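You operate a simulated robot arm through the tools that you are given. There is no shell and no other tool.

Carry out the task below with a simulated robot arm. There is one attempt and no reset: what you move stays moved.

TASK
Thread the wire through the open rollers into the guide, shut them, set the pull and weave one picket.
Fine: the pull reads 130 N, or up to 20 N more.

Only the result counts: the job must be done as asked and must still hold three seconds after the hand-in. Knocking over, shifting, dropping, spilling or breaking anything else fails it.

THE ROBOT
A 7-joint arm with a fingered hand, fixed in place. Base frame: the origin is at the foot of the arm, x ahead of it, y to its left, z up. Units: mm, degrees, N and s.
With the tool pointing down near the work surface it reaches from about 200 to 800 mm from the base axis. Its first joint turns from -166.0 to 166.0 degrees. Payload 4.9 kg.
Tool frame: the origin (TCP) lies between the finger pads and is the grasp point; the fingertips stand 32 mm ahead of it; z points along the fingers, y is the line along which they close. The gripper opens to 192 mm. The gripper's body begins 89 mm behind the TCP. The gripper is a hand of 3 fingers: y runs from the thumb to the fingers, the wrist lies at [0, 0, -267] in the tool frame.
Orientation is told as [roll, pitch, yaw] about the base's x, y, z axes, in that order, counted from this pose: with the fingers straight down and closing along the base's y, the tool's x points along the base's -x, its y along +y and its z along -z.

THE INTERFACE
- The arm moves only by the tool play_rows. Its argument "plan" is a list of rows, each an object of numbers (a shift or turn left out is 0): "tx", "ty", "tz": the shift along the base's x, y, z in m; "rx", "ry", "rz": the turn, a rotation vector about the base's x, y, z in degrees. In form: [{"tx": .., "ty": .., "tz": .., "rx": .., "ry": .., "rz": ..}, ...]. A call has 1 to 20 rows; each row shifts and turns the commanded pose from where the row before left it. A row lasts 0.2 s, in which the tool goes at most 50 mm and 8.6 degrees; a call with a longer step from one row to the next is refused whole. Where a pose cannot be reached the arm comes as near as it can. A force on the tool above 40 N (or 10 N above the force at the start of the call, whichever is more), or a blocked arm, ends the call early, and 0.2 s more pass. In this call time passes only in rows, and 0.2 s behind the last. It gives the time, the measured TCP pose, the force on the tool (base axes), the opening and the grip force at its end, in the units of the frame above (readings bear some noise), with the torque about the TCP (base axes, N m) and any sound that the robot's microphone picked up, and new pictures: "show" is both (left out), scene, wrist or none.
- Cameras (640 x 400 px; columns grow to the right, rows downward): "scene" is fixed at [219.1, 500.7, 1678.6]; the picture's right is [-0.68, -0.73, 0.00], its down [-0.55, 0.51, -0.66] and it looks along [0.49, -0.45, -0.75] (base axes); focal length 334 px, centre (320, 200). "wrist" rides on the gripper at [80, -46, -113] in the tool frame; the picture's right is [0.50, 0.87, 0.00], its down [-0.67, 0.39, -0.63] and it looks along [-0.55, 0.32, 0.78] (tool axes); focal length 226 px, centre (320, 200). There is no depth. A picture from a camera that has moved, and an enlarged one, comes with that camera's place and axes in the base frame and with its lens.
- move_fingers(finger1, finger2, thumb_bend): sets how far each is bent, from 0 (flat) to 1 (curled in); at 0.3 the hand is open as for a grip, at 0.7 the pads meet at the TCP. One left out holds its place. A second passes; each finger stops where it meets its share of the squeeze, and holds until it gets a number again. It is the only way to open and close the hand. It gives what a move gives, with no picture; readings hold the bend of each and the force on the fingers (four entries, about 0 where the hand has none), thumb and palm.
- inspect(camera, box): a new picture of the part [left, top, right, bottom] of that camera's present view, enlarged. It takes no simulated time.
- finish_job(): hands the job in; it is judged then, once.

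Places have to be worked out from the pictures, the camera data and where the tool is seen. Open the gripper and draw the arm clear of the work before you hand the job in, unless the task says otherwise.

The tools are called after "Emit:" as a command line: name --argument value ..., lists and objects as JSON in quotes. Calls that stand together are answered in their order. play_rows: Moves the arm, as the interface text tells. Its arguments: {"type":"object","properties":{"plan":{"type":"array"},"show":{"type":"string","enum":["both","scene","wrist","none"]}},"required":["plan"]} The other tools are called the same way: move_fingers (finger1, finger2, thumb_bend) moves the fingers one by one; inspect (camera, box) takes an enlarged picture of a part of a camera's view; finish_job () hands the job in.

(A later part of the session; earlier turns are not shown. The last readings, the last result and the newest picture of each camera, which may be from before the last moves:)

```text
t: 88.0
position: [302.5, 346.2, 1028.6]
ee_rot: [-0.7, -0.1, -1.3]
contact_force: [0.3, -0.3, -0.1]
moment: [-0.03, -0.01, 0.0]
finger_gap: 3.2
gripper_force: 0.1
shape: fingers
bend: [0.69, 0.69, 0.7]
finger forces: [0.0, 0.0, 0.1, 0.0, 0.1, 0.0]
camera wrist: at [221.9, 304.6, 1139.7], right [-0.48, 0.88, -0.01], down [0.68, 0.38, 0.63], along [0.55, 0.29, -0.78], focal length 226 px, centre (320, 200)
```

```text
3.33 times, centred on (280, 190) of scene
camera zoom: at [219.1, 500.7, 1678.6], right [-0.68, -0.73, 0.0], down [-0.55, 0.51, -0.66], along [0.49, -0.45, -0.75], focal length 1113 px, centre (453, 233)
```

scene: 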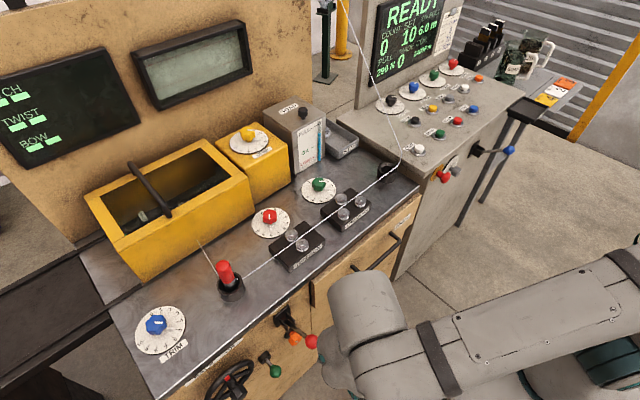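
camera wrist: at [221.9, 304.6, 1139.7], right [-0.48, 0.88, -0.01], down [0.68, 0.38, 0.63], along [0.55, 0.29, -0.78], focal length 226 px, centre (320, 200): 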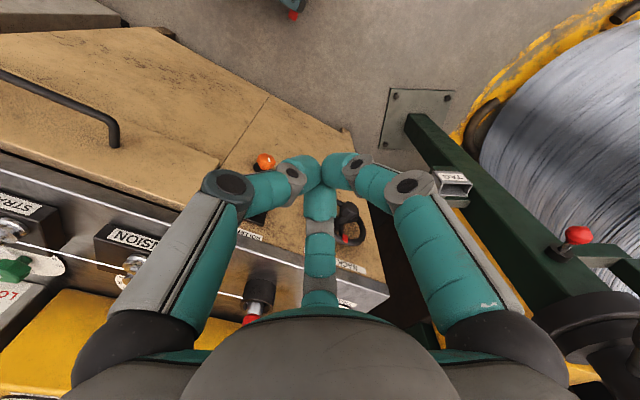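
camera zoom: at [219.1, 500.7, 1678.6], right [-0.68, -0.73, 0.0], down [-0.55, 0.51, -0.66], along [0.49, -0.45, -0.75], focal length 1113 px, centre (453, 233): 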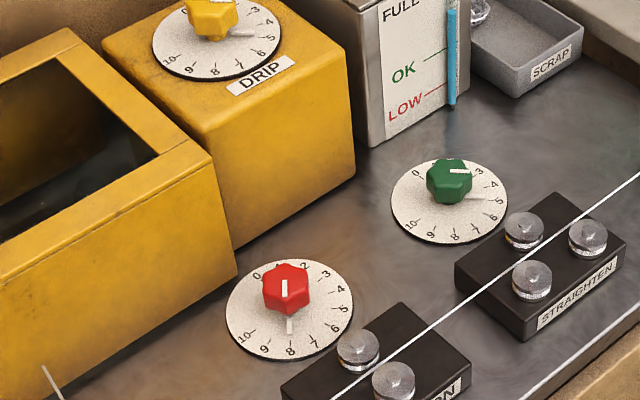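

The red TENSION dial is at about (755,197), its knob standing roughly from z 908 to 942, pointing at ~7.8. I set a moderate finger opening and move to (600,197), turning the hand 25° so no finger points at the yellow bath.

Emit:
move_fingers --finger1 0.54 --finger2 0.54 --thumb_bend 0.54

Emit:
play_rows --plan '[{"tx": 0.03, "ty": -0.015, "tz": 0.004, "rx": 0.7, "rz": 3.3}, {"tx": 0.038, "ty": -0.019, "tz": 0.004, "rz": 3.3}, {"tx": 0.038, "ty": -0.019, "tz": 0.004, "rz": 3.3}, {"tx": 0.038, "ty": -0.019, "rz": 3.3}, {"tx": 0.038, "ty": -0.019, "rz": 3.3}, {"tx": 0.038, "ty": -0.019, "rz": 3.3}, {"tx": 0.038, "ty": -0.019, "rz": 3.3}, {"tx": 0.04, "ty": -0.02, "rz": 3.2}]' --show "both"

```text
t: 89.0
position: [303.5, 347.8, 1028.3]
ee_rot: [-0.9, -0.1, -1.3]
contact_force: [-0.3, 0.0, 0.5]
moment: [-0.04, 0.01, 0.01]
finger_gap: 66.6
gripper_force: 0.0
shape: fingers
bend: [0.54, 0.54, 0.54]
finger forces: [0.0, 0.0, 0.0, 0.0, 0.0, 0.0]
```

```text
t: 90.8
position: [600.1, 199.9, 1040.8]
ee_rot: [-0.1, -0.2, 25.0]
contact_force: [-0.2, 0.8, 0.0]
moment: [0.01, 0.04, -0.01]
finger_gap: 66.8
gripper_force: 0.1
shape: fingers
bend: [0.54, 0.54, 0.54]
finger forces: [0.0, 0.0, 0.0, 0.0, 0.0, 0.0]
camera wrist: at [547.8, 125.2, 1151.9], right [-0.82, 0.57, 0.0], down [0.44, 0.64, 0.63], along [0.36, 0.52, -0.77], focal length 226 px, centre (320, 200)
```

scene: 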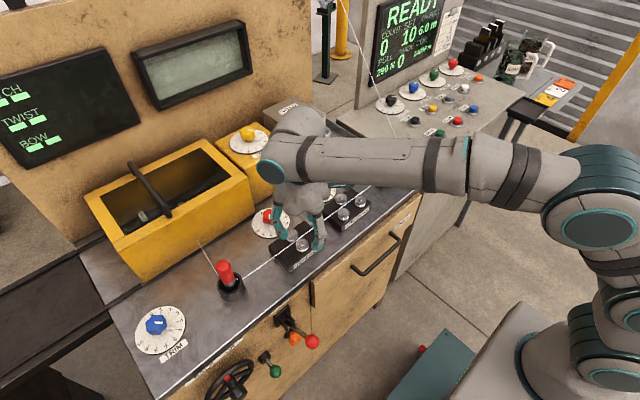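
wrist: 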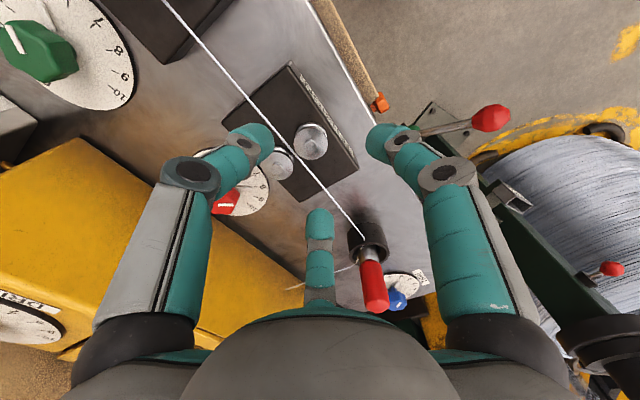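

Hand upright at yaw 25°. I move out over the red knob at z≈1015.

Emit:
play_rows --plan '[{"tx": 0.03, "tz": -0.005}, {"tx": 0.032, "tz": -0.005}, {"tx": 0.032, "tz": -0.005}, {"tx": 0.032, "ty": -0.001, "tz": -0.005}, {"tx": 0.029, "ty": -0.001, "tz": -0.005}]' --show "both"

Emit:
inspect --camera "wrist" --box '[160, 60, 480, 260]'

Emit:
inspect --camera "scene" --box '[200, 120, 360, 240]'

```text
t: 92.0
position: [754.5, 199.6, 1003.1]
ee_rot: [0.1, 0.7, 25.0]
contact_force: [-0.6, -0.3, -6.8]
moment: [0.03, 0.0, 0.04]
finger_gap: 67.0
gripper_force: 0.0
shape: fingers
bend: [0.54, 0.54, 0.54]
finger forces: [0.0, 0.0, 0.0, 0.0, 0.0, 0.1]
camera wrist: at [701.9, 125.2, 1115.8], right [-0.82, 0.57, 0.01], down [0.45, 0.64, 0.62], along [0.35, 0.51, -0.78], focal length 226 px, centre (320, 200)
```

scene: 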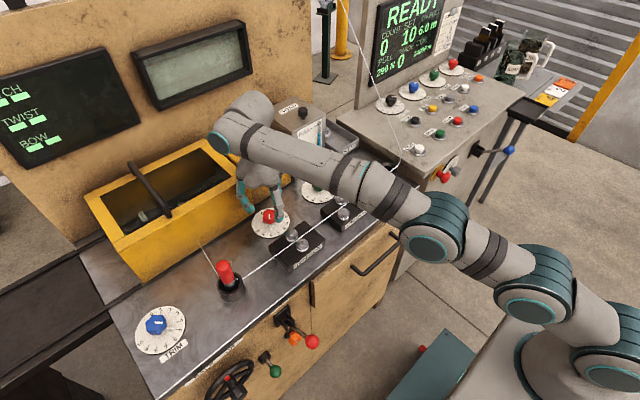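
wrist: 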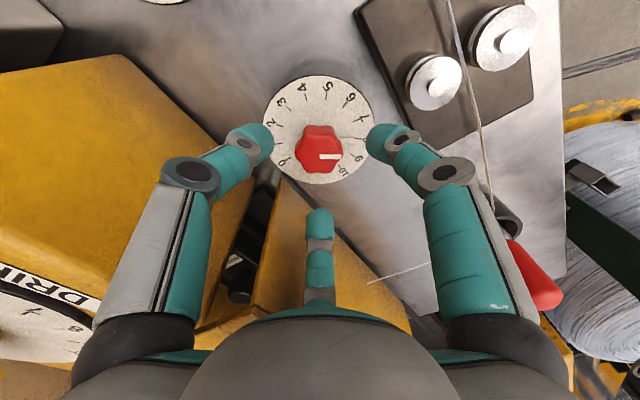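

```text
2.00 times, centred on (320, 160) of wrist
camera zoom: at [701.9, 125.2, 1115.8], right [-0.82, 0.57, 0.01], down [0.45, 0.64, 0.62], along [0.35, 0.51, -0.78], focal length 452 px, centre (320, 280)
```

zoom: 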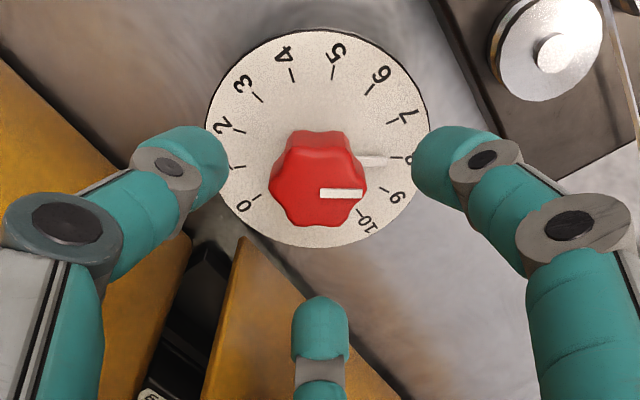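

```text
3.33 times, centred on (280, 180) of scene
camera zoom: at [219.1, 500.7, 1678.6], right [-0.68, -0.73, 0.0], down [-0.55, 0.51, -0.66], along [0.49, -0.45, -0.75], focal length 1113 px, centre (453, 267)
```

zoom: 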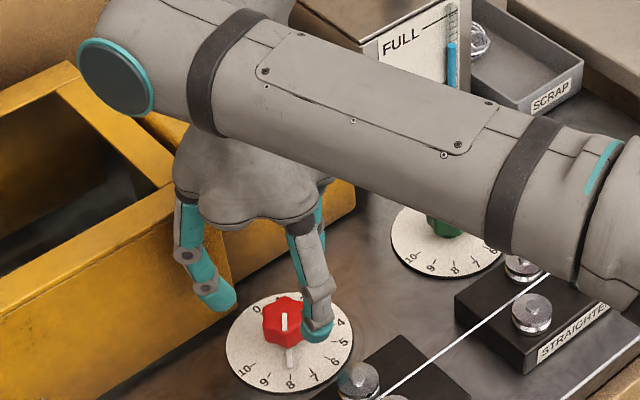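

I see the knob with pointer at 8, centred near the TCP axis. I check that the arm has settled (it reads z 1003 with a small force).

Emit:
play_rows --plan '[{"tz": 0.0}, {"tz": 0.0}]' --show "wrist"

Emit:
inspect --camera "scene" --box '[220, 130, 320, 230]'

```text
t: 92.6
position: [755.2, 199.8, 1013.1]
ee_rot: [-0.1, -0.1, 25.0]
contact_force: [0.5, 0.7, 0.1]
moment: [0.0, 0.0, 0.02]
finger_gap: 67.0
gripper_force: 0.0
shape: fingers
bend: [0.54, 0.54, 0.54]
finger forces: [0.0, 0.0, 0.0, 0.0, 0.0, 0.1]
camera wrist: at [701.8, 125.1, 1124.3], right [-0.82, 0.57, 0.0], down [0.44, 0.63, 0.63], along [0.37, 0.52, -0.77], focal length 226 px, centre (320, 200)
```

wrist: 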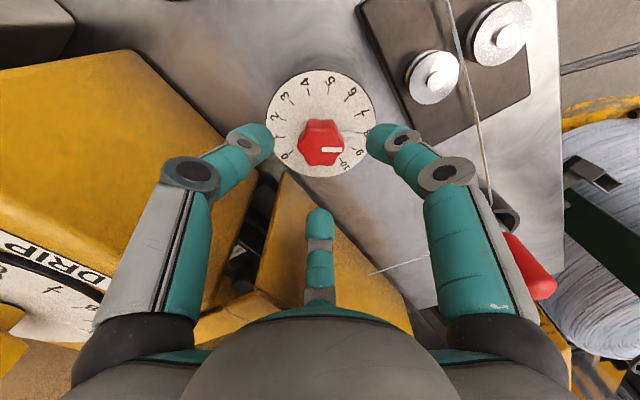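

```text
4.00 times, centred on (270, 180) of scene
camera zoom: at [219.1, 500.7, 1678.6], right [-0.68, -0.73, 0.0], down [-0.55, 0.51, -0.66], along [0.49, -0.45, -0.75], focal length 1336 px, centre (520, 280)
```

zoom: 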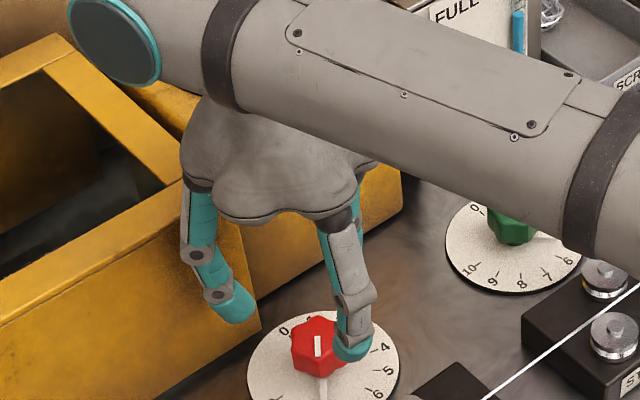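

Settled at (755,200,1013), aligned to within ~2 mm. I shift slightly and descend around the knob in steps.

Emit:
play_rows --plan '[{"tx": -0.0015, "ty": -0.0005, "tz": -0.008}, {"tz": -0.012}, {"tz": -0.012}, {"tz": -0.012}]' --show "wrist"

Emit:
inspect --camera "wrist" --box '[160, 60, 480, 260]'

Emit:
inspect --camera "scene" --box '[220, 150, 320, 250]'

```text
t: 93.6
position: [757.2, 195.2, 970.3]
ee_rot: [-0.2, -0.2, 25.0]
contact_force: [-0.1, -0.2, 0.7]
moment: [-0.01, -0.01, -0.01]
finger_gap: 66.7
gripper_force: 0.1
shape: fingers
bend: [0.54, 0.54, 0.54]
finger forces: [0.0, 0.0, 0.1, 0.0, 0.0, 0.1]
camera wrist: at [702.2, 120.8, 1080.5], right [-0.82, 0.57, 0.0], down [0.44, 0.63, 0.63], along [0.37, 0.52, -0.77], focal length 226 px, centre (320, 200)
```

wrist: 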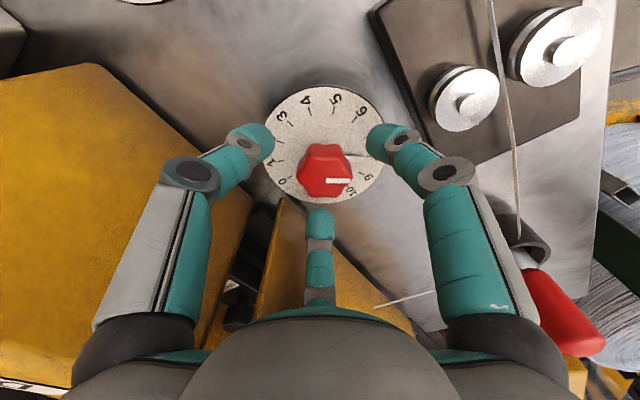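

```text
2.00 times, centred on (320, 160) of wrist
camera zoom: at [702.2, 120.8, 1080.5], right [-0.82, 0.57, 0.0], down [0.44, 0.63, 0.63], along [0.37, 0.52, -0.77], focal length 452 px, centre (320, 280)
```

zoom: 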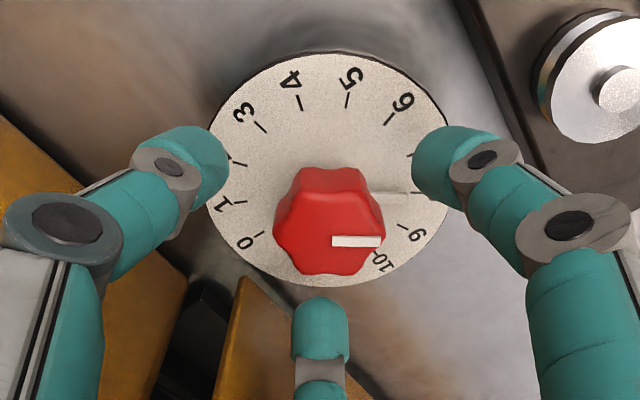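

```text
4.00 times, centred on (270, 200) of scene
camera zoom: at [219.1, 500.7, 1678.6], right [-0.68, -0.73, 0.0], down [-0.55, 0.51, -0.66], along [0.49, -0.45, -0.75], focal length 1336 px, centre (520, 200)
```

zoom: 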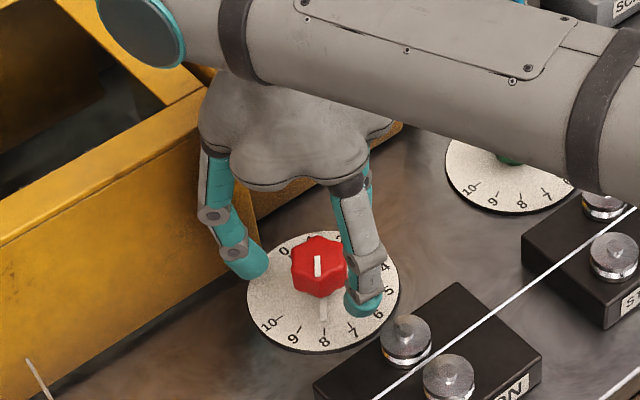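

At z=970 the hand drifted a few mm: the knob appears ~3–4 mm toward +y. I correct (−1.5,+4) and go down further to z≈956.

Emit:
play_rows --plan '[{"tx": -0.0015, "ty": 0.004}, {"tz": -0.007}, {"tz": -0.007}, {"tz": 0.0}]' --show "wrist"

Emit:
inspect --camera "wrist" --box '[160, 60, 480, 260]'

```text
t: 94.6
position: [753.4, 199.6, 955.3]
ee_rot: [-0.1, -0.2, 25.0]
contact_force: [0.4, 0.6, -0.4]
moment: [-0.03, -0.01, 0.03]
finger_gap: 66.8
gripper_force: 0.0
shape: fingers
bend: [0.54, 0.54, 0.54]
finger forces: [0.1, 0.1, 0.1, 0.0, 0.1, 0.1]
camera wrist: at [700.2, 125.1, 1067.1], right [-0.82, 0.57, 0.0], down [0.44, 0.63, 0.63], along [0.37, 0.52, -0.77], focal length 226 px, centre (320, 200)
```

wrist: 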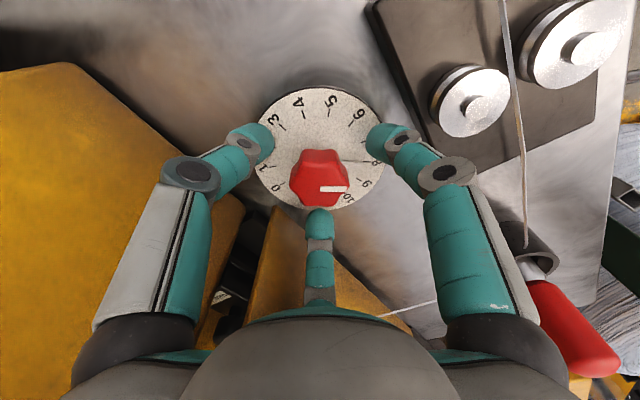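

```text
2.00 times, centred on (320, 160) of wrist
camera zoom: at [700.2, 125.1, 1067.1], right [-0.82, 0.57, 0.0], down [0.44, 0.63, 0.63], along [0.37, 0.52, -0.77], focal length 452 px, centre (320, 280)
```

zoom: 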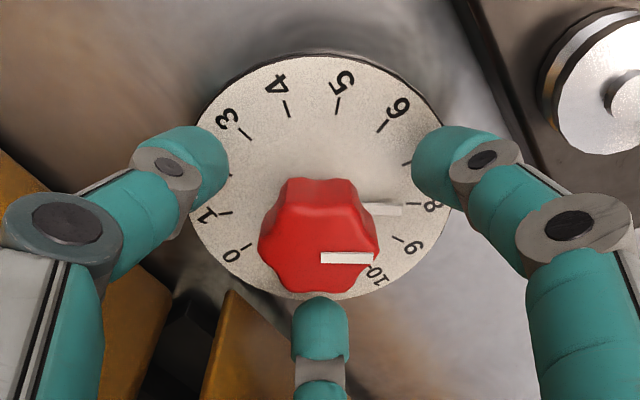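

Well centred now. I lower 5 mm more and close on the knob.

Emit:
play_rows --plan '[{"tz": -0.005}, {"tz": 0.0}]' --show "none"

Emit:
move_fingers --finger1 0.72 --finger2 0.72 --thumb_bend 0.72

Emit:
inspect --camera "wrist" --box '[160, 60, 480, 260]'

Emit:
inspect --camera "scene" --box '[365, 0, 475, 90]'

```text
t: 95.2
position: [754.1, 200.1, 951.7]
ee_rot: [-0.1, -0.3, 25.0]
contact_force: [0.0, -0.2, -0.3]
moment: [0.01, 0.02, 0.0]
finger_gap: 66.9
gripper_force: 0.1
shape: fingers
bend: [0.54, 0.54, 0.54]
finger forces: [0.1, 0.0, 0.0, 0.0, 0.0, 0.0]
```

```text
t: 96.2
position: [753.9, 199.4, 951.3]
ee_rot: [-0.1, -0.2, 25.0]
contact_force: [4.3, -6.6, 1.0]
moment: [-0.18, -0.13, 0.03]
finger_gap: 30.2
gripper_force: 18.8
shape: fingers
bend: [0.63, 0.62, 0.64]
finger forces: [9.3, 10.0, 0.0, 0.0, 18.0, 0.0]
```

```text
2.00 times, centred on (320, 160) of wrist
camera zoom: at [699.9, 124.6, 1062.6], right [-0.82, 0.57, 0.0], down [0.44, 0.63, 0.63], along [0.37, 0.52, -0.77], focal length 452 px, centre (320, 280)
```

zoom: 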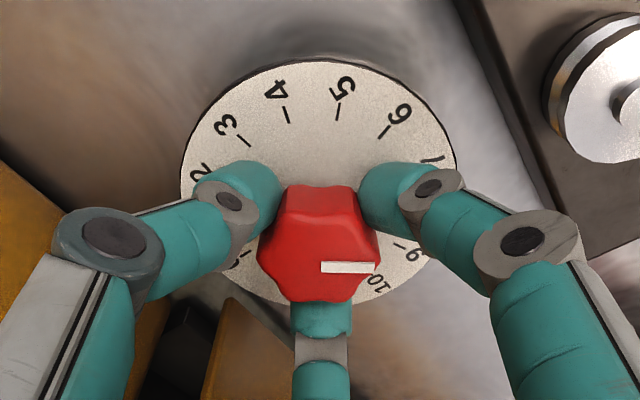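

```text
4.44 times, centred on (420, 45) of scene
camera zoom: at [219.1, 500.7, 1678.6], right [-0.68, -0.73, 0.0], down [-0.55, 0.51, -0.66], along [0.49, -0.45, -0.75], focal length 1484 px, centre (-124, 889)
```

zoom: 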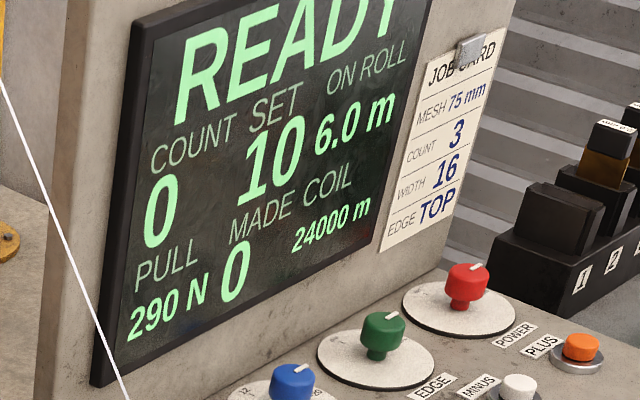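

The knob is gripped. Numbers increase clockwise from above, so I turn counter-clockwise (+rz) by 40° and read the pull.

Emit:
play_rows --plan '[{"rz": 6}, {"rz": 8}, {"rz": 8}, {"rz": 8}, {"rz": 8}, {"rz": 2}]' --show "both"

Emit:
inspect --camera "wrist" --box '[160, 60, 480, 260]'

Emit:
inspect --camera "scene" --box '[365, 0, 475, 90]'

```text
t: 97.6
position: [754.0, 199.8, 952.5]
ee_rot: [-0.1, -0.3, 65.1]
contact_force: [4.7, -7.0, 0.4]
moment: [-0.18, -0.14, -0.02]
finger_gap: 30.2
gripper_force: 19.5
shape: fingers
bend: [0.63, 0.62, 0.64]
finger forces: [10.9, 9.0, 0.0, 0.0, 18.2, 0.1]
camera wrist: at [761.9, 107.7, 1062.6], right [-1.0, -0.09, 0.0], down [-0.07, 0.77, 0.63], along [-0.05, 0.63, -0.77], focal length 226 px, centre (320, 200)
```

scene: 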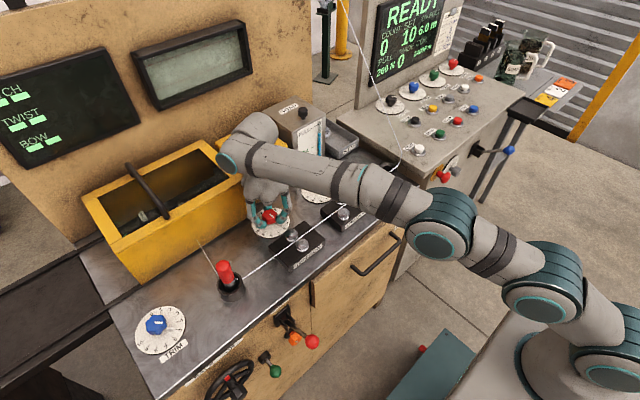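
wrist: 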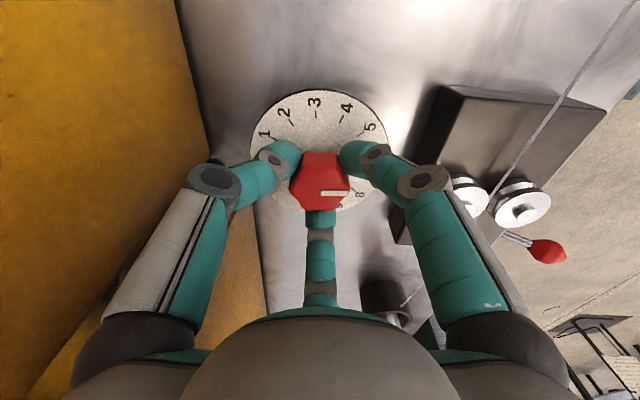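

```text
2.00 times, centred on (320, 160) of wrist
camera zoom: at [761.9, 107.7, 1062.6], right [-1.0, -0.09, 0.0], down [-0.07, 0.77, 0.63], along [-0.05, 0.63, -0.77], focal length 452 px, centre (320, 280)
```

zoom: 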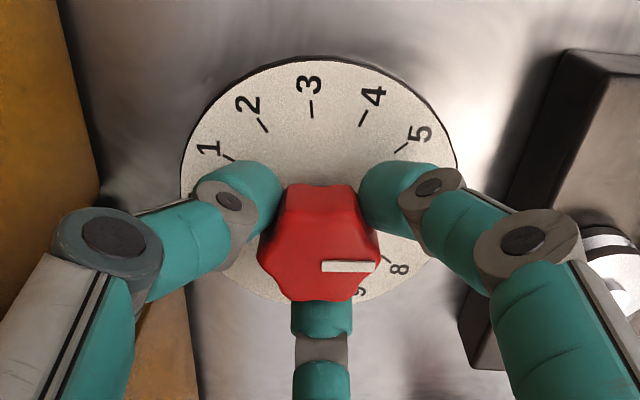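

```text
4.44 times, centred on (420, 45) of scene
camera zoom: at [219.1, 500.7, 1678.6], right [-0.68, -0.73, 0.0], down [-0.55, 0.51, -0.66], along [0.49, -0.45, -0.75], focal length 1484 px, centre (-124, 889)
```

zoom: 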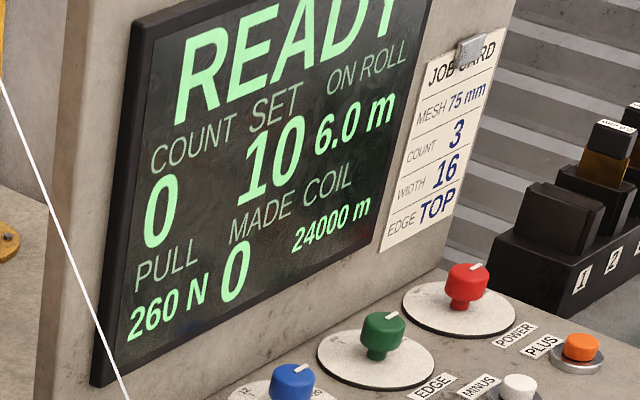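

The pull dropped from 290 to 260 N for 40° (≈20 N per division, so 130–150 N lies at dial 0–1). I turn 5° more to the limit, then release and re-grip for the next stroke.

Emit:
play_rows --plan '[{"rz": 5}]' --show "none"

Emit:
move_fingers --finger1 0.555 --finger2 0.555 --thumb_bend 0.555

Emit:
play_rows --plan '[{"rz": -6}, {"rz": -8}, {"rz": -8}, {"rz": -8}, {"rz": -8}, {"rz": -8}, {"rz": -2}]' --show "wrist"

Emit:
inspect --camera "wrist" --box '[160, 60, 480, 260]'

Emit:
inspect --camera "scene" --box '[365, 0, 475, 90]'

```text
t: 98.0
position: [755.0, 199.7, 952.3]
ee_rot: [-0.1, -0.2, 69.9]
contact_force: [7.2, -6.5, 1.0]
moment: [-0.22, -0.18, -0.01]
finger_gap: 30.2
gripper_force: 19.5
shape: fingers
bend: [0.63, 0.62, 0.64]
finger forces: [11.2, 8.9, 0.0, 0.0, 18.5, 0.0]
```

```text
t: 99.0
position: [754.8, 199.6, 951.3]
ee_rot: [0.0, -0.3, 70.0]
contact_force: [0.2, -0.6, 0.4]
moment: [-0.01, 0.05, 0.04]
finger_gap: 62.2
gripper_force: 0.1
shape: fingers
bend: [0.55, 0.55, 0.55]
finger forces: [0.0, 0.0, 0.1, 0.0, 0.1, 0.1]
```

```text
t: 100.6
position: [754.9, 198.1, 951.7]
ee_rot: [-0.2, -0.3, 21.8]
contact_force: [0.1, 0.0, 0.3]
moment: [0.03, 0.02, 0.01]
finger_gap: 62.7
gripper_force: 0.0
shape: fingers
bend: [0.55, 0.55, 0.55]
finger forces: [0.0, 0.0, 0.1, 0.1, 0.0, 0.0]
camera wrist: at [697.3, 127.2, 1062.3], right [-0.79, 0.62, 0.0], down [0.48, 0.61, 0.63], along [0.39, 0.5, -0.77], focal length 226 px, centre (320, 200)
```

wrist: 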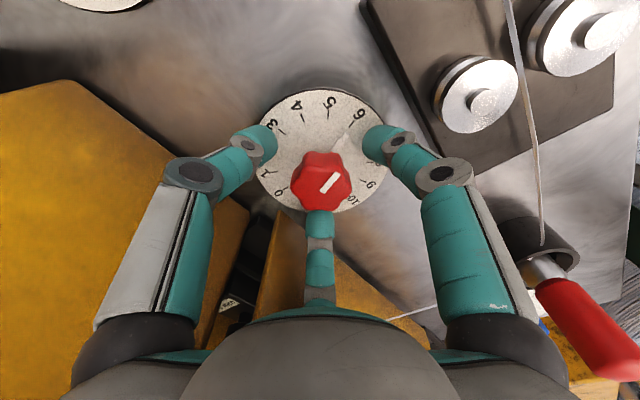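

```text
2.00 times, centred on (320, 160) of wrist
camera zoom: at [697.3, 127.2, 1062.3], right [-0.79, 0.62, 0.0], down [0.48, 0.61, 0.63], along [0.39, 0.5, -0.77], focal length 452 px, centre (320, 280)
```

zoom: 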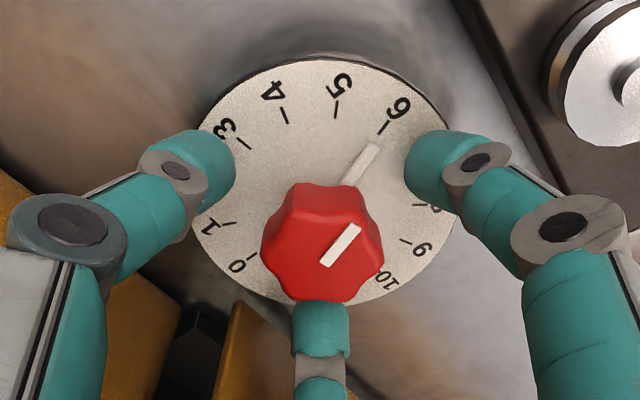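

```text
4.44 times, centred on (420, 45) of scene
camera zoom: at [219.1, 500.7, 1678.6], right [-0.68, -0.73, 0.0], down [-0.55, 0.51, -0.66], along [0.49, -0.45, -0.75], focal length 1484 px, centre (-124, 889)
```

zoom: 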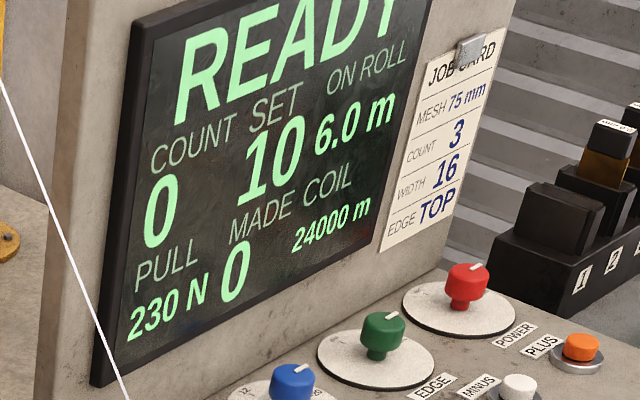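

Pull now reads 230 N at dial ≈6.3 (so ~36 N per division; target ≈3.85, about 66° more). I grip again and turn 46°.

Emit:
move_fingers --finger1 0.72 --finger2 0.72 --thumb_bend 0.72

Emit:
play_rows --plan '[{"rz": 6}, {"rz": 8}, {"rz": 8}, {"rz": 8}, {"rz": 8}, {"rz": 8}, {"rz": 0}, {"rz": 0}]' --show "wrist"

Emit:
inspect --camera "scene" --box '[365, 0, 475, 90]'

```text
t: 101.6
position: [754.8, 198.6, 951.3]
ee_rot: [-0.1, -0.2, 21.8]
contact_force: [3.3, -7.8, -0.2]
moment: [-0.15, -0.09, 0.0]
finger_gap: 30.5
gripper_force: 17.6
shape: fingers
bend: [0.63, 0.62, 0.64]
finger forces: [9.5, 9.8, 0.0, 0.0, 16.8, 0.0]
```

```text
t: 103.4
position: [755.9, 199.5, 950.8]
ee_rot: [-0.1, -0.2, 68.1]
contact_force: [12.0, -4.8, 1.8]
moment: [-0.17, -0.4, 0.01]
finger_gap: 30.5
gripper_force: 18.7
shape: fingers
bend: [0.63, 0.63, 0.64]
finger forces: [8.8, 8.8, 0.0, 0.0, 20.4, 0.0]
camera wrist: at [766.8, 108.6, 1062.3], right [-0.99, -0.14, 0.0], down [-0.11, 0.77, 0.63], along [-0.09, 0.63, -0.77], focal length 226 px, centre (320, 200)
```

wrist: 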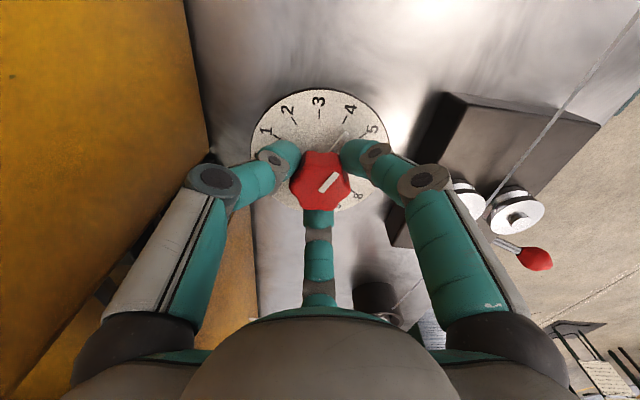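

```text
4.44 times, centred on (420, 45) of scene
camera zoom: at [219.1, 500.7, 1678.6], right [-0.68, -0.73, 0.0], down [-0.55, 0.51, -0.66], along [0.49, -0.45, -0.75], focal length 1484 px, centre (-124, 889)
```

zoom: 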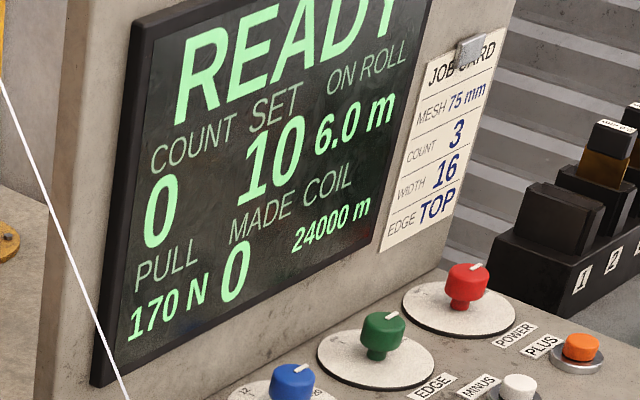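

170 N now. I release, swing back and re-grip for a final ~20° turn to about 140 N.

Emit:
move_fingers --finger1 0.555 --finger2 0.555 --thumb_bend 0.555

Emit:
inspect --camera "scene" --box '[365, 0, 475, 90]'

Emit:
play_rows --plan '[{"rz": -6}, {"rz": -8}, {"rz": -8}, {"rz": -8}, {"rz": -4}]' --show "none"

Emit:
move_fingers --finger1 0.72 --finger2 0.72 --thumb_bend 0.72

Emit:
inspect --camera "wrist" --box '[160, 60, 480, 260]'

Emit:
inspect --camera "scene" --box '[365, 0, 475, 90]'

```text
t: 104.4
position: [754.9, 199.9, 951.9]
ee_rot: [-0.1, -0.2, 68.1]
contact_force: [0.4, 0.7, 0.2]
moment: [0.03, 0.0, -0.02]
finger_gap: 62.5
gripper_force: 0.1
shape: fingers
bend: [0.55, 0.55, 0.55]
finger forces: [0.0, 0.1, 0.0, 0.0, 0.0, 0.1]
```

```text
4.44 times, centred on (420, 45) of scene
camera zoom: at [219.1, 500.7, 1678.6], right [-0.68, -0.73, 0.0], down [-0.55, 0.51, -0.66], along [0.49, -0.45, -0.75], focal length 1484 px, centre (-124, 889)
```

zoom: 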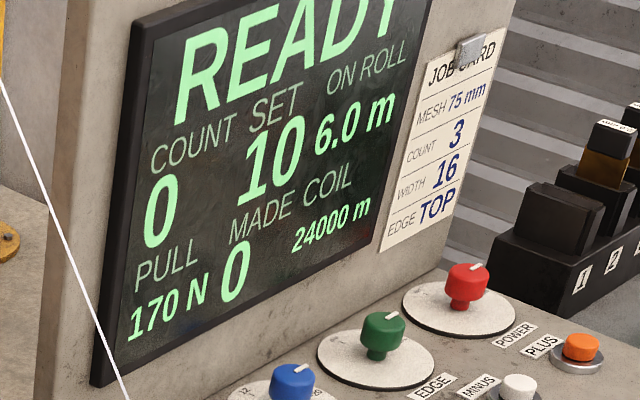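

```text
t: 105.6
position: [754.8, 200.2, 951.4]
ee_rot: [-0.1, -0.2, 33.9]
contact_force: [1.3, 0.3, 0.5]
moment: [0.0, -0.04, -0.01]
finger_gap: 62.1
gripper_force: 0.1
shape: fingers
bend: [0.55, 0.55, 0.55]
finger forces: [0.1, 0.1, 0.0, 0.0, 0.1, 0.0]
```

```text
t: 106.6
position: [753.9, 198.2, 951.8]
ee_rot: [-0.1, -0.2, 33.9]
contact_force: [5.8, -6.5, 0.1]
moment: [-0.15, -0.15, 0.04]
finger_gap: 30.5
gripper_force: 18.7
shape: fingers
bend: [0.63, 0.62, 0.64]
finger forces: [9.2, 9.8, 0.0, 0.0, 17.8, 0.1]
```

```text
2.00 times, centred on (320, 160) of wrist
camera zoom: at [712.9, 117.2, 1062.7], right [-0.9, 0.44, 0.0], down [0.34, 0.7, 0.63], along [0.28, 0.57, -0.77], focal length 452 px, centre (320, 280)
```

zoom: 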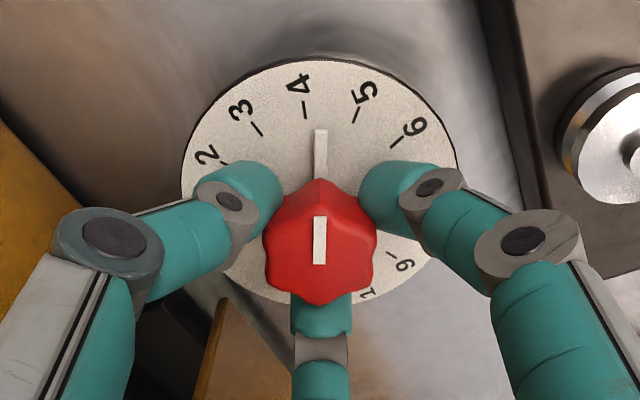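

```text
4.44 times, centred on (420, 45) of scene
camera zoom: at [219.1, 500.7, 1678.6], right [-0.68, -0.73, 0.0], down [-0.55, 0.51, -0.66], along [0.49, -0.45, -0.75], focal length 1484 px, centre (-124, 889)
```

zoom: 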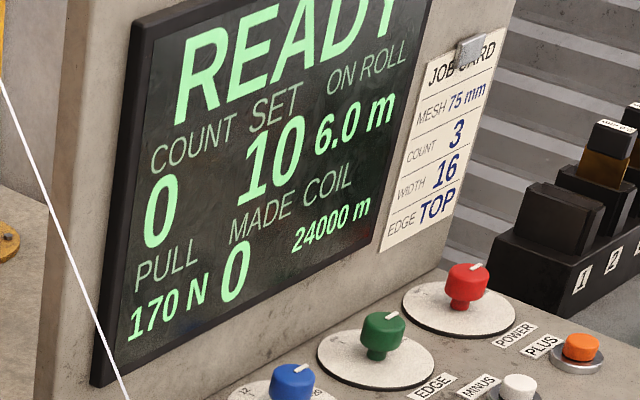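

The pointer is at ≈4.5 (170 N); slope ≈35 N/div, so I turn 24° more for about 140 N.

Emit:
play_rows --plan '[{"rz": 6}, {"rz": 8}, {"rz": 7}, {"rz": 3}, {"rz": 0}, {"rz": 0}, {"rz": 0}]' --show "none"

Emit:
inspect --camera "scene" --box '[365, 0, 475, 90]'

Emit:
inspect --camera "wrist" --box '[160, 60, 480, 260]'

```text
t: 108.2
position: [756.2, 199.1, 951.7]
ee_rot: [-0.1, -0.2, 57.9]
contact_force: [4.9, -4.8, -3.1]
moment: [-0.09, -0.19, -0.02]
finger_gap: 30.5
gripper_force: 18.3
shape: fingers
bend: [0.63, 0.62, 0.64]
finger forces: [10.1, 9.5, 0.0, 0.0, 17.1, 0.1]
```

```text
4.44 times, centred on (420, 45) of scene
camera zoom: at [219.1, 500.7, 1678.6], right [-0.68, -0.73, 0.0], down [-0.55, 0.51, -0.66], along [0.49, -0.45, -0.75], focal length 1484 px, centre (-124, 889)
```

zoom: 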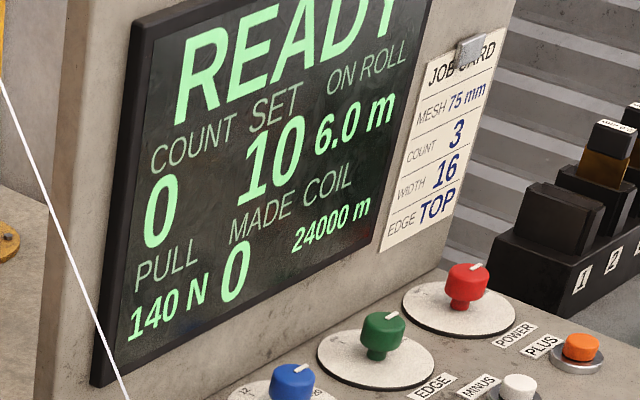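

```text
2.00 times, centred on (320, 160) of wrist
camera zoom: at [750.6, 107.5, 1062.8], right [-1.0, 0.04, 0.0], down [0.03, 0.77, 0.63], along [0.02, 0.63, -0.77], focal length 452 px, centre (320, 280)
```

zoom: 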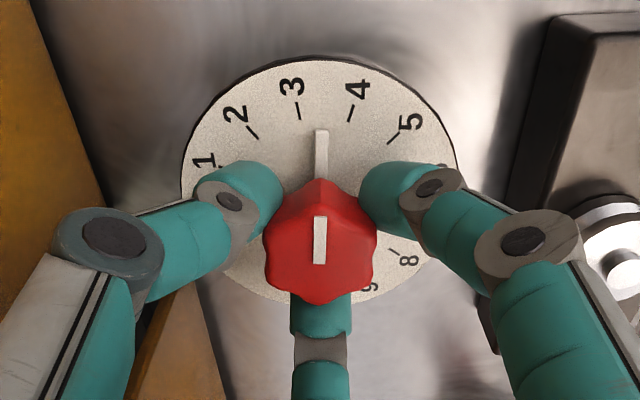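

140 N is shown — on target. I release the knob, rise, and withdraw toward the robot, then verify the reading.

Emit:
move_fingers --finger1 0.55 --finger2 0.55 --thumb_bend 0.55

Emit:
play_rows --plan '[{"tz": 0.012}, {"tz": 0.016}, {"tz": 0.016}, {"tz": 0.012}, {"tx": -0.02}, {"tx": -0.03, "tz": 0.005}, {"tx": -0.035, "tz": 0.01}, {"tx": -0.035, "tz": 0.01}, {"tx": -0.035, "tz": 0.01}]' --show "both"

Emit:
inspect --camera "scene" --box '[365, 0, 475, 90]'

```text
t: 109.2
position: [755.4, 198.5, 952.0]
ee_rot: [-0.1, -0.3, 58.0]
contact_force: [-0.1, -0.7, 0.4]
moment: [-0.01, -0.01, 0.02]
finger_gap: 62.5
gripper_force: 0.0
shape: fingers
bend: [0.55, 0.55, 0.55]
finger forces: [0.0, 0.0, 0.0, 0.0, 0.1, 0.1]
```

```text
t: 111.2
position: [598.0, 197.6, 1040.3]
ee_rot: [0.0, -0.1, 58.0]
contact_force: [-1.1, -0.2, -0.5]
moment: [-0.03, -0.02, -0.01]
finger_gap: 62.6
gripper_force: 0.0
shape: fingers
bend: [0.55, 0.55, 0.55]
finger forces: [0.1, 0.0, 0.1, 0.0, 0.1, 0.0]
camera wrist: at [594.9, 105.6, 1151.0], right [-1.0, 0.04, 0.0], down [0.03, 0.77, 0.63], along [0.02, 0.63, -0.77], focal length 226 px, centre (320, 200)
```

scene: 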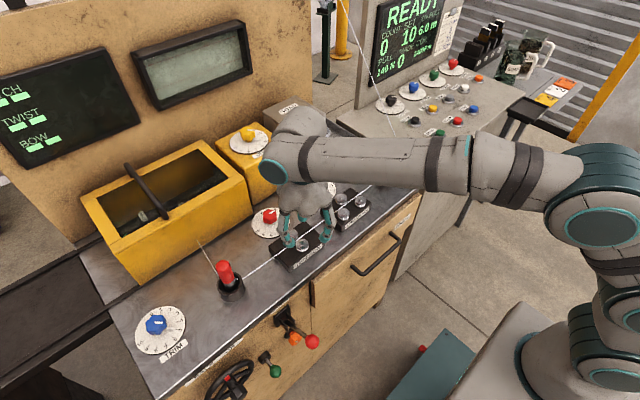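
wrist: 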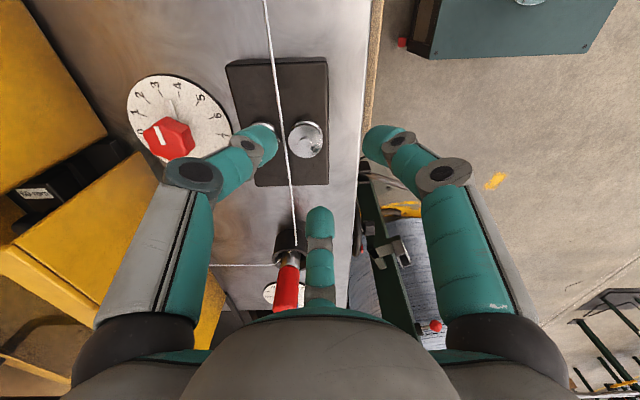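

```text
4.44 times, centred on (420, 45) of scene
camera zoom: at [219.1, 500.7, 1678.6], right [-0.68, -0.73, 0.0], down [-0.55, 0.51, -0.66], along [0.49, -0.45, -0.75], focal length 1484 px, centre (-124, 889)
```

zoom: 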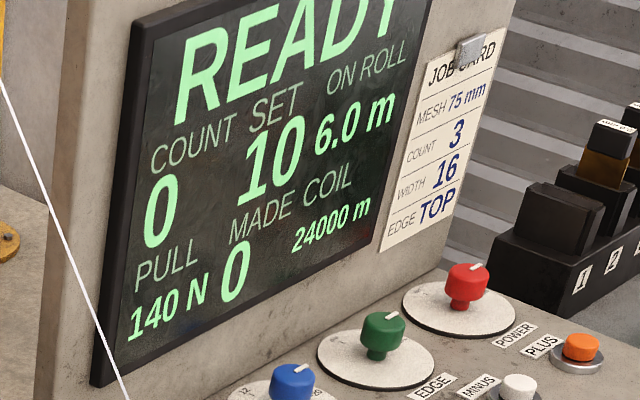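

Reading stays 140 N. The yellow bath looks slightly different in the picture, so I check it against the earlier view of the same box.

Emit:
inspect --camera "scene" --box '[200, 130, 360, 250]'

Emit:
inspect --camera "scene" --box '[0, 0, 320, 200]'

Emit:
inspect --camera "scene" --box '[60, 100, 300, 290]'

```text
3.33 times, centred on (280, 190) of scene
camera zoom: at [219.1, 500.7, 1678.6], right [-0.68, -0.73, 0.0], down [-0.55, 0.51, -0.66], along [0.49, -0.45, -0.75], focal length 1113 px, centre (453, 233)
```

zoom: 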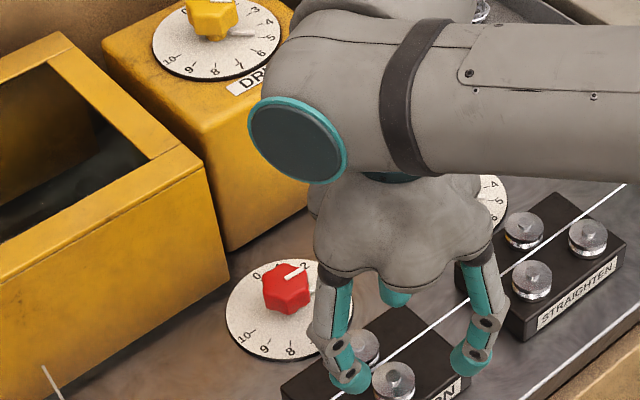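

```text
2.00 times, centred on (160, 100) of scene
camera zoom: at [219.1, 500.7, 1678.6], right [-0.68, -0.73, 0.0], down [-0.55, 0.51, -0.66], along [0.49, -0.45, -0.75], focal length 668 px, centre (640, 400)
```

zoom: 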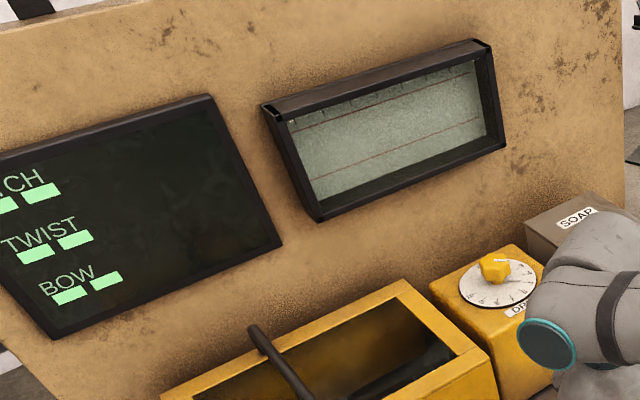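

```text
2.11 times, centred on (180, 195) of scene
camera zoom: at [219.1, 500.7, 1678.6], right [-0.68, -0.73, 0.0], down [-0.55, 0.51, -0.66], along [0.49, -0.45, -0.75], focal length 703 px, centre (615, 210)
```

zoom: 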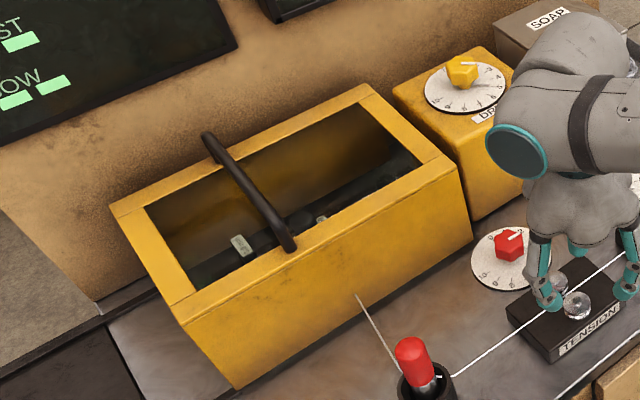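

The bath appears shifted by a few pixels compared with before. I retake the same boxes as earlier pictures to measure the shift precisely.

Emit:
inspect --camera "scene" --box '[220, 130, 320, 230]'

Emit:
inspect --camera "scene" --box '[180, 180, 340, 300]'

Emit:
inspect --camera "wrist" --box '[0, 60, 240, 360]'

```text
4.00 times, centred on (270, 180) of scene
camera zoom: at [219.1, 500.7, 1678.6], right [-0.68, -0.73, 0.0], down [-0.55, 0.51, -0.66], along [0.49, -0.45, -0.75], focal length 1336 px, centre (520, 280)
```

zoom: 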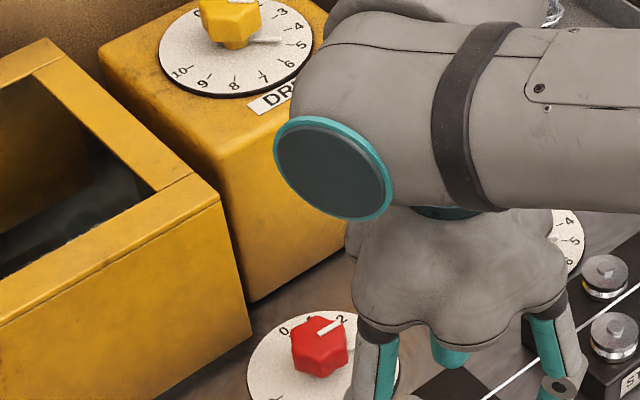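

```text
3.33 times, centred on (260, 240) of scene
camera zoom: at [219.1, 500.7, 1678.6], right [-0.68, -0.73, 0.0], down [-0.55, 0.51, -0.66], along [0.49, -0.45, -0.75], focal length 1113 px, centre (520, 67)
```

zoom: 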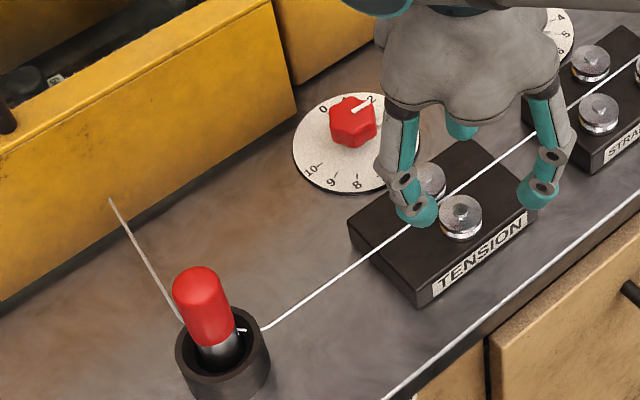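

```text
1.33 times, centred on (120, 210) of wrist
camera zoom: at [594.9, 105.6, 1151.0], right [-1.0, 0.04, 0.0], down [0.03, 0.77, 0.63], along [0.02, 0.63, -0.77], focal length 301 px, centre (587, 187)
```

zoom: 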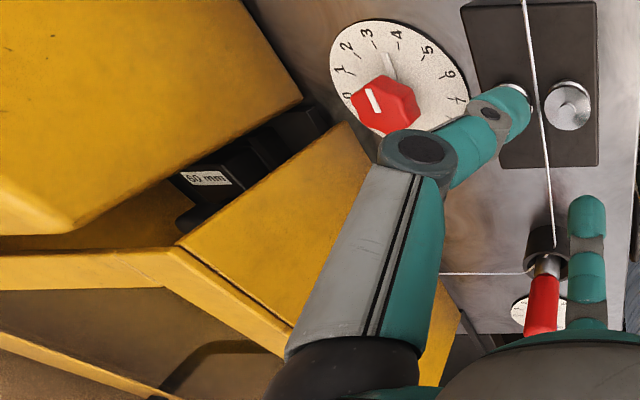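

The bath has been nudged by roughly 10 mm; I'll deal with that after the main job. Next the ONE button: triangulated at ≈(621,-320), top z≈971. I close the fist and move above it with the hand turned back to yaw 0.

Emit:
move_fingers --finger1 0.7 --finger2 0.7 --thumb_bend 0.7

Emit:
play_rows --plan '[{"tx": -0.01, "tz": 0.02, "rz": -5}, {"ty": -0.03, "tz": 0.025, "rz": -5}, {"ty": -0.04, "tz": 0.02, "rz": -5}, {"ty": -0.045, "tz": 0.01, "rz": -5}, {"ty": -0.045, "rz": -5}, {"ty": -0.045, "rz": -5}, {"ty": -0.045, "rz": -5}, {"ty": -0.045, "rz": -5}, {"ty": -0.045, "rz": -5}, {"ty": -0.045, "rz": -5}, {"ty": -0.045, "rz": -5}, {"ty": -0.045, "tx": 0.01, "rz": -3}, {"ty": -0.042, "tx": 0.01}]' --show "both"

Emit:
inspect --camera "wrist" --box '[160, 40, 480, 240]'

Emit:
inspect --camera "scene" --box '[180, 180, 340, 300]'

Emit:
inspect --camera "scene" --box '[200, 130, 360, 250]'

```text
t: 112.2
position: [599.0, 196.2, 1041.0]
ee_rot: [-0.1, -0.2, 58.2]
contact_force: [-0.1, 0.1, 0.7]
moment: [0.0, -0.02, -0.02]
finger_gap: 3.6
gripper_force: 0.0
shape: fingers
bend: [0.69, 0.69, 0.7]
finger forces: [0.0, 0.1, 0.1, 0.0, 0.0, 0.0]
```

```text
t: 115.0
position: [609.0, -316.2, 1122.3]
ee_rot: [-0.1, -0.1, 0.1]
contact_force: [0.0, 0.5, 0.5]
moment: [-0.02, 0.03, 0.03]
finger_gap: 3.3
gripper_force: 0.1
shape: fingers
bend: [0.7, 0.69, 0.7]
finger forces: [0.0, 0.1, 0.1, 0.0, 0.1, 0.0]
camera wrist: at [528.1, -361.7, 1233.2], right [-0.5, 0.87, 0.0], down [0.67, 0.39, 0.63], along [0.55, 0.31, -0.77], focal length 226 px, centre (320, 200)
```

scene: 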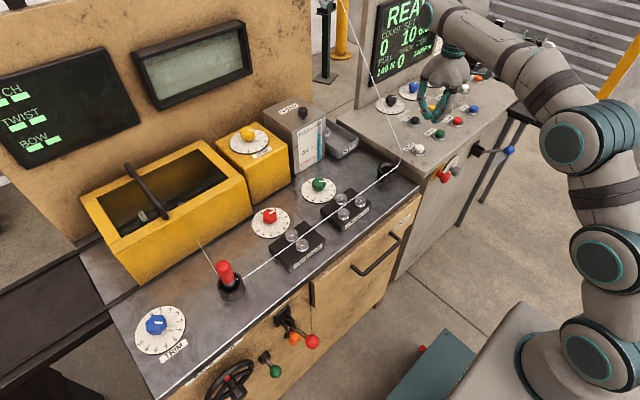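
wrist: 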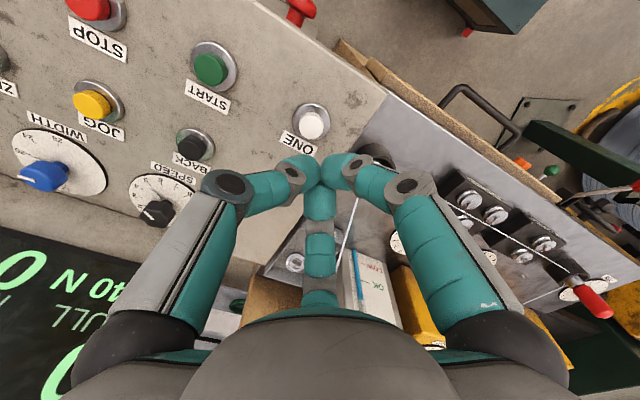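

```text
2.00 times, centred on (320, 140) of wrist
camera zoom: at [528.1, -361.7, 1233.2], right [-0.5, 0.87, 0.0], down [0.67, 0.39, 0.63], along [0.55, 0.31, -0.77], focal length 452 px, centre (320, 320)
```

zoom: 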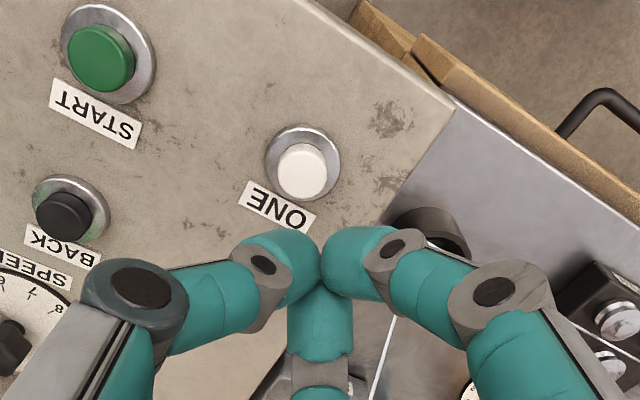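

```text
3.33 times, centred on (260, 240) of scene
camera zoom: at [219.1, 500.7, 1678.6], right [-0.68, -0.73, 0.0], down [-0.55, 0.51, -0.66], along [0.49, -0.45, -0.75], focal length 1113 px, centre (520, 67)
```

zoom: 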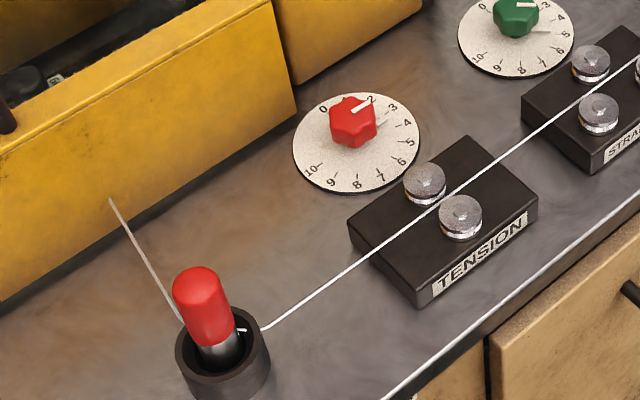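

```text
3.33 times, centred on (280, 190) of scene
camera zoom: at [219.1, 500.7, 1678.6], right [-0.68, -0.73, 0.0], down [-0.55, 0.51, -0.66], along [0.49, -0.45, -0.75], focal length 1113 px, centre (453, 233)
```

zoom: 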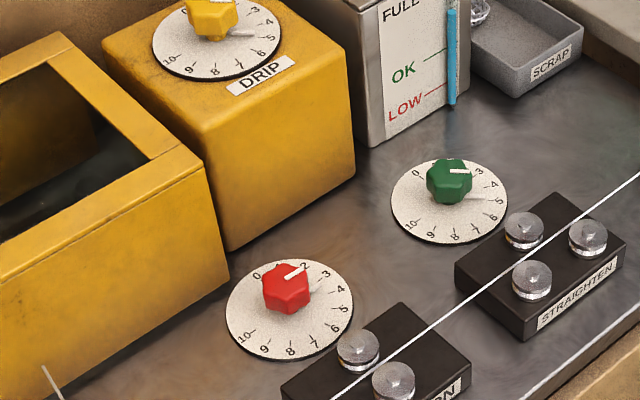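

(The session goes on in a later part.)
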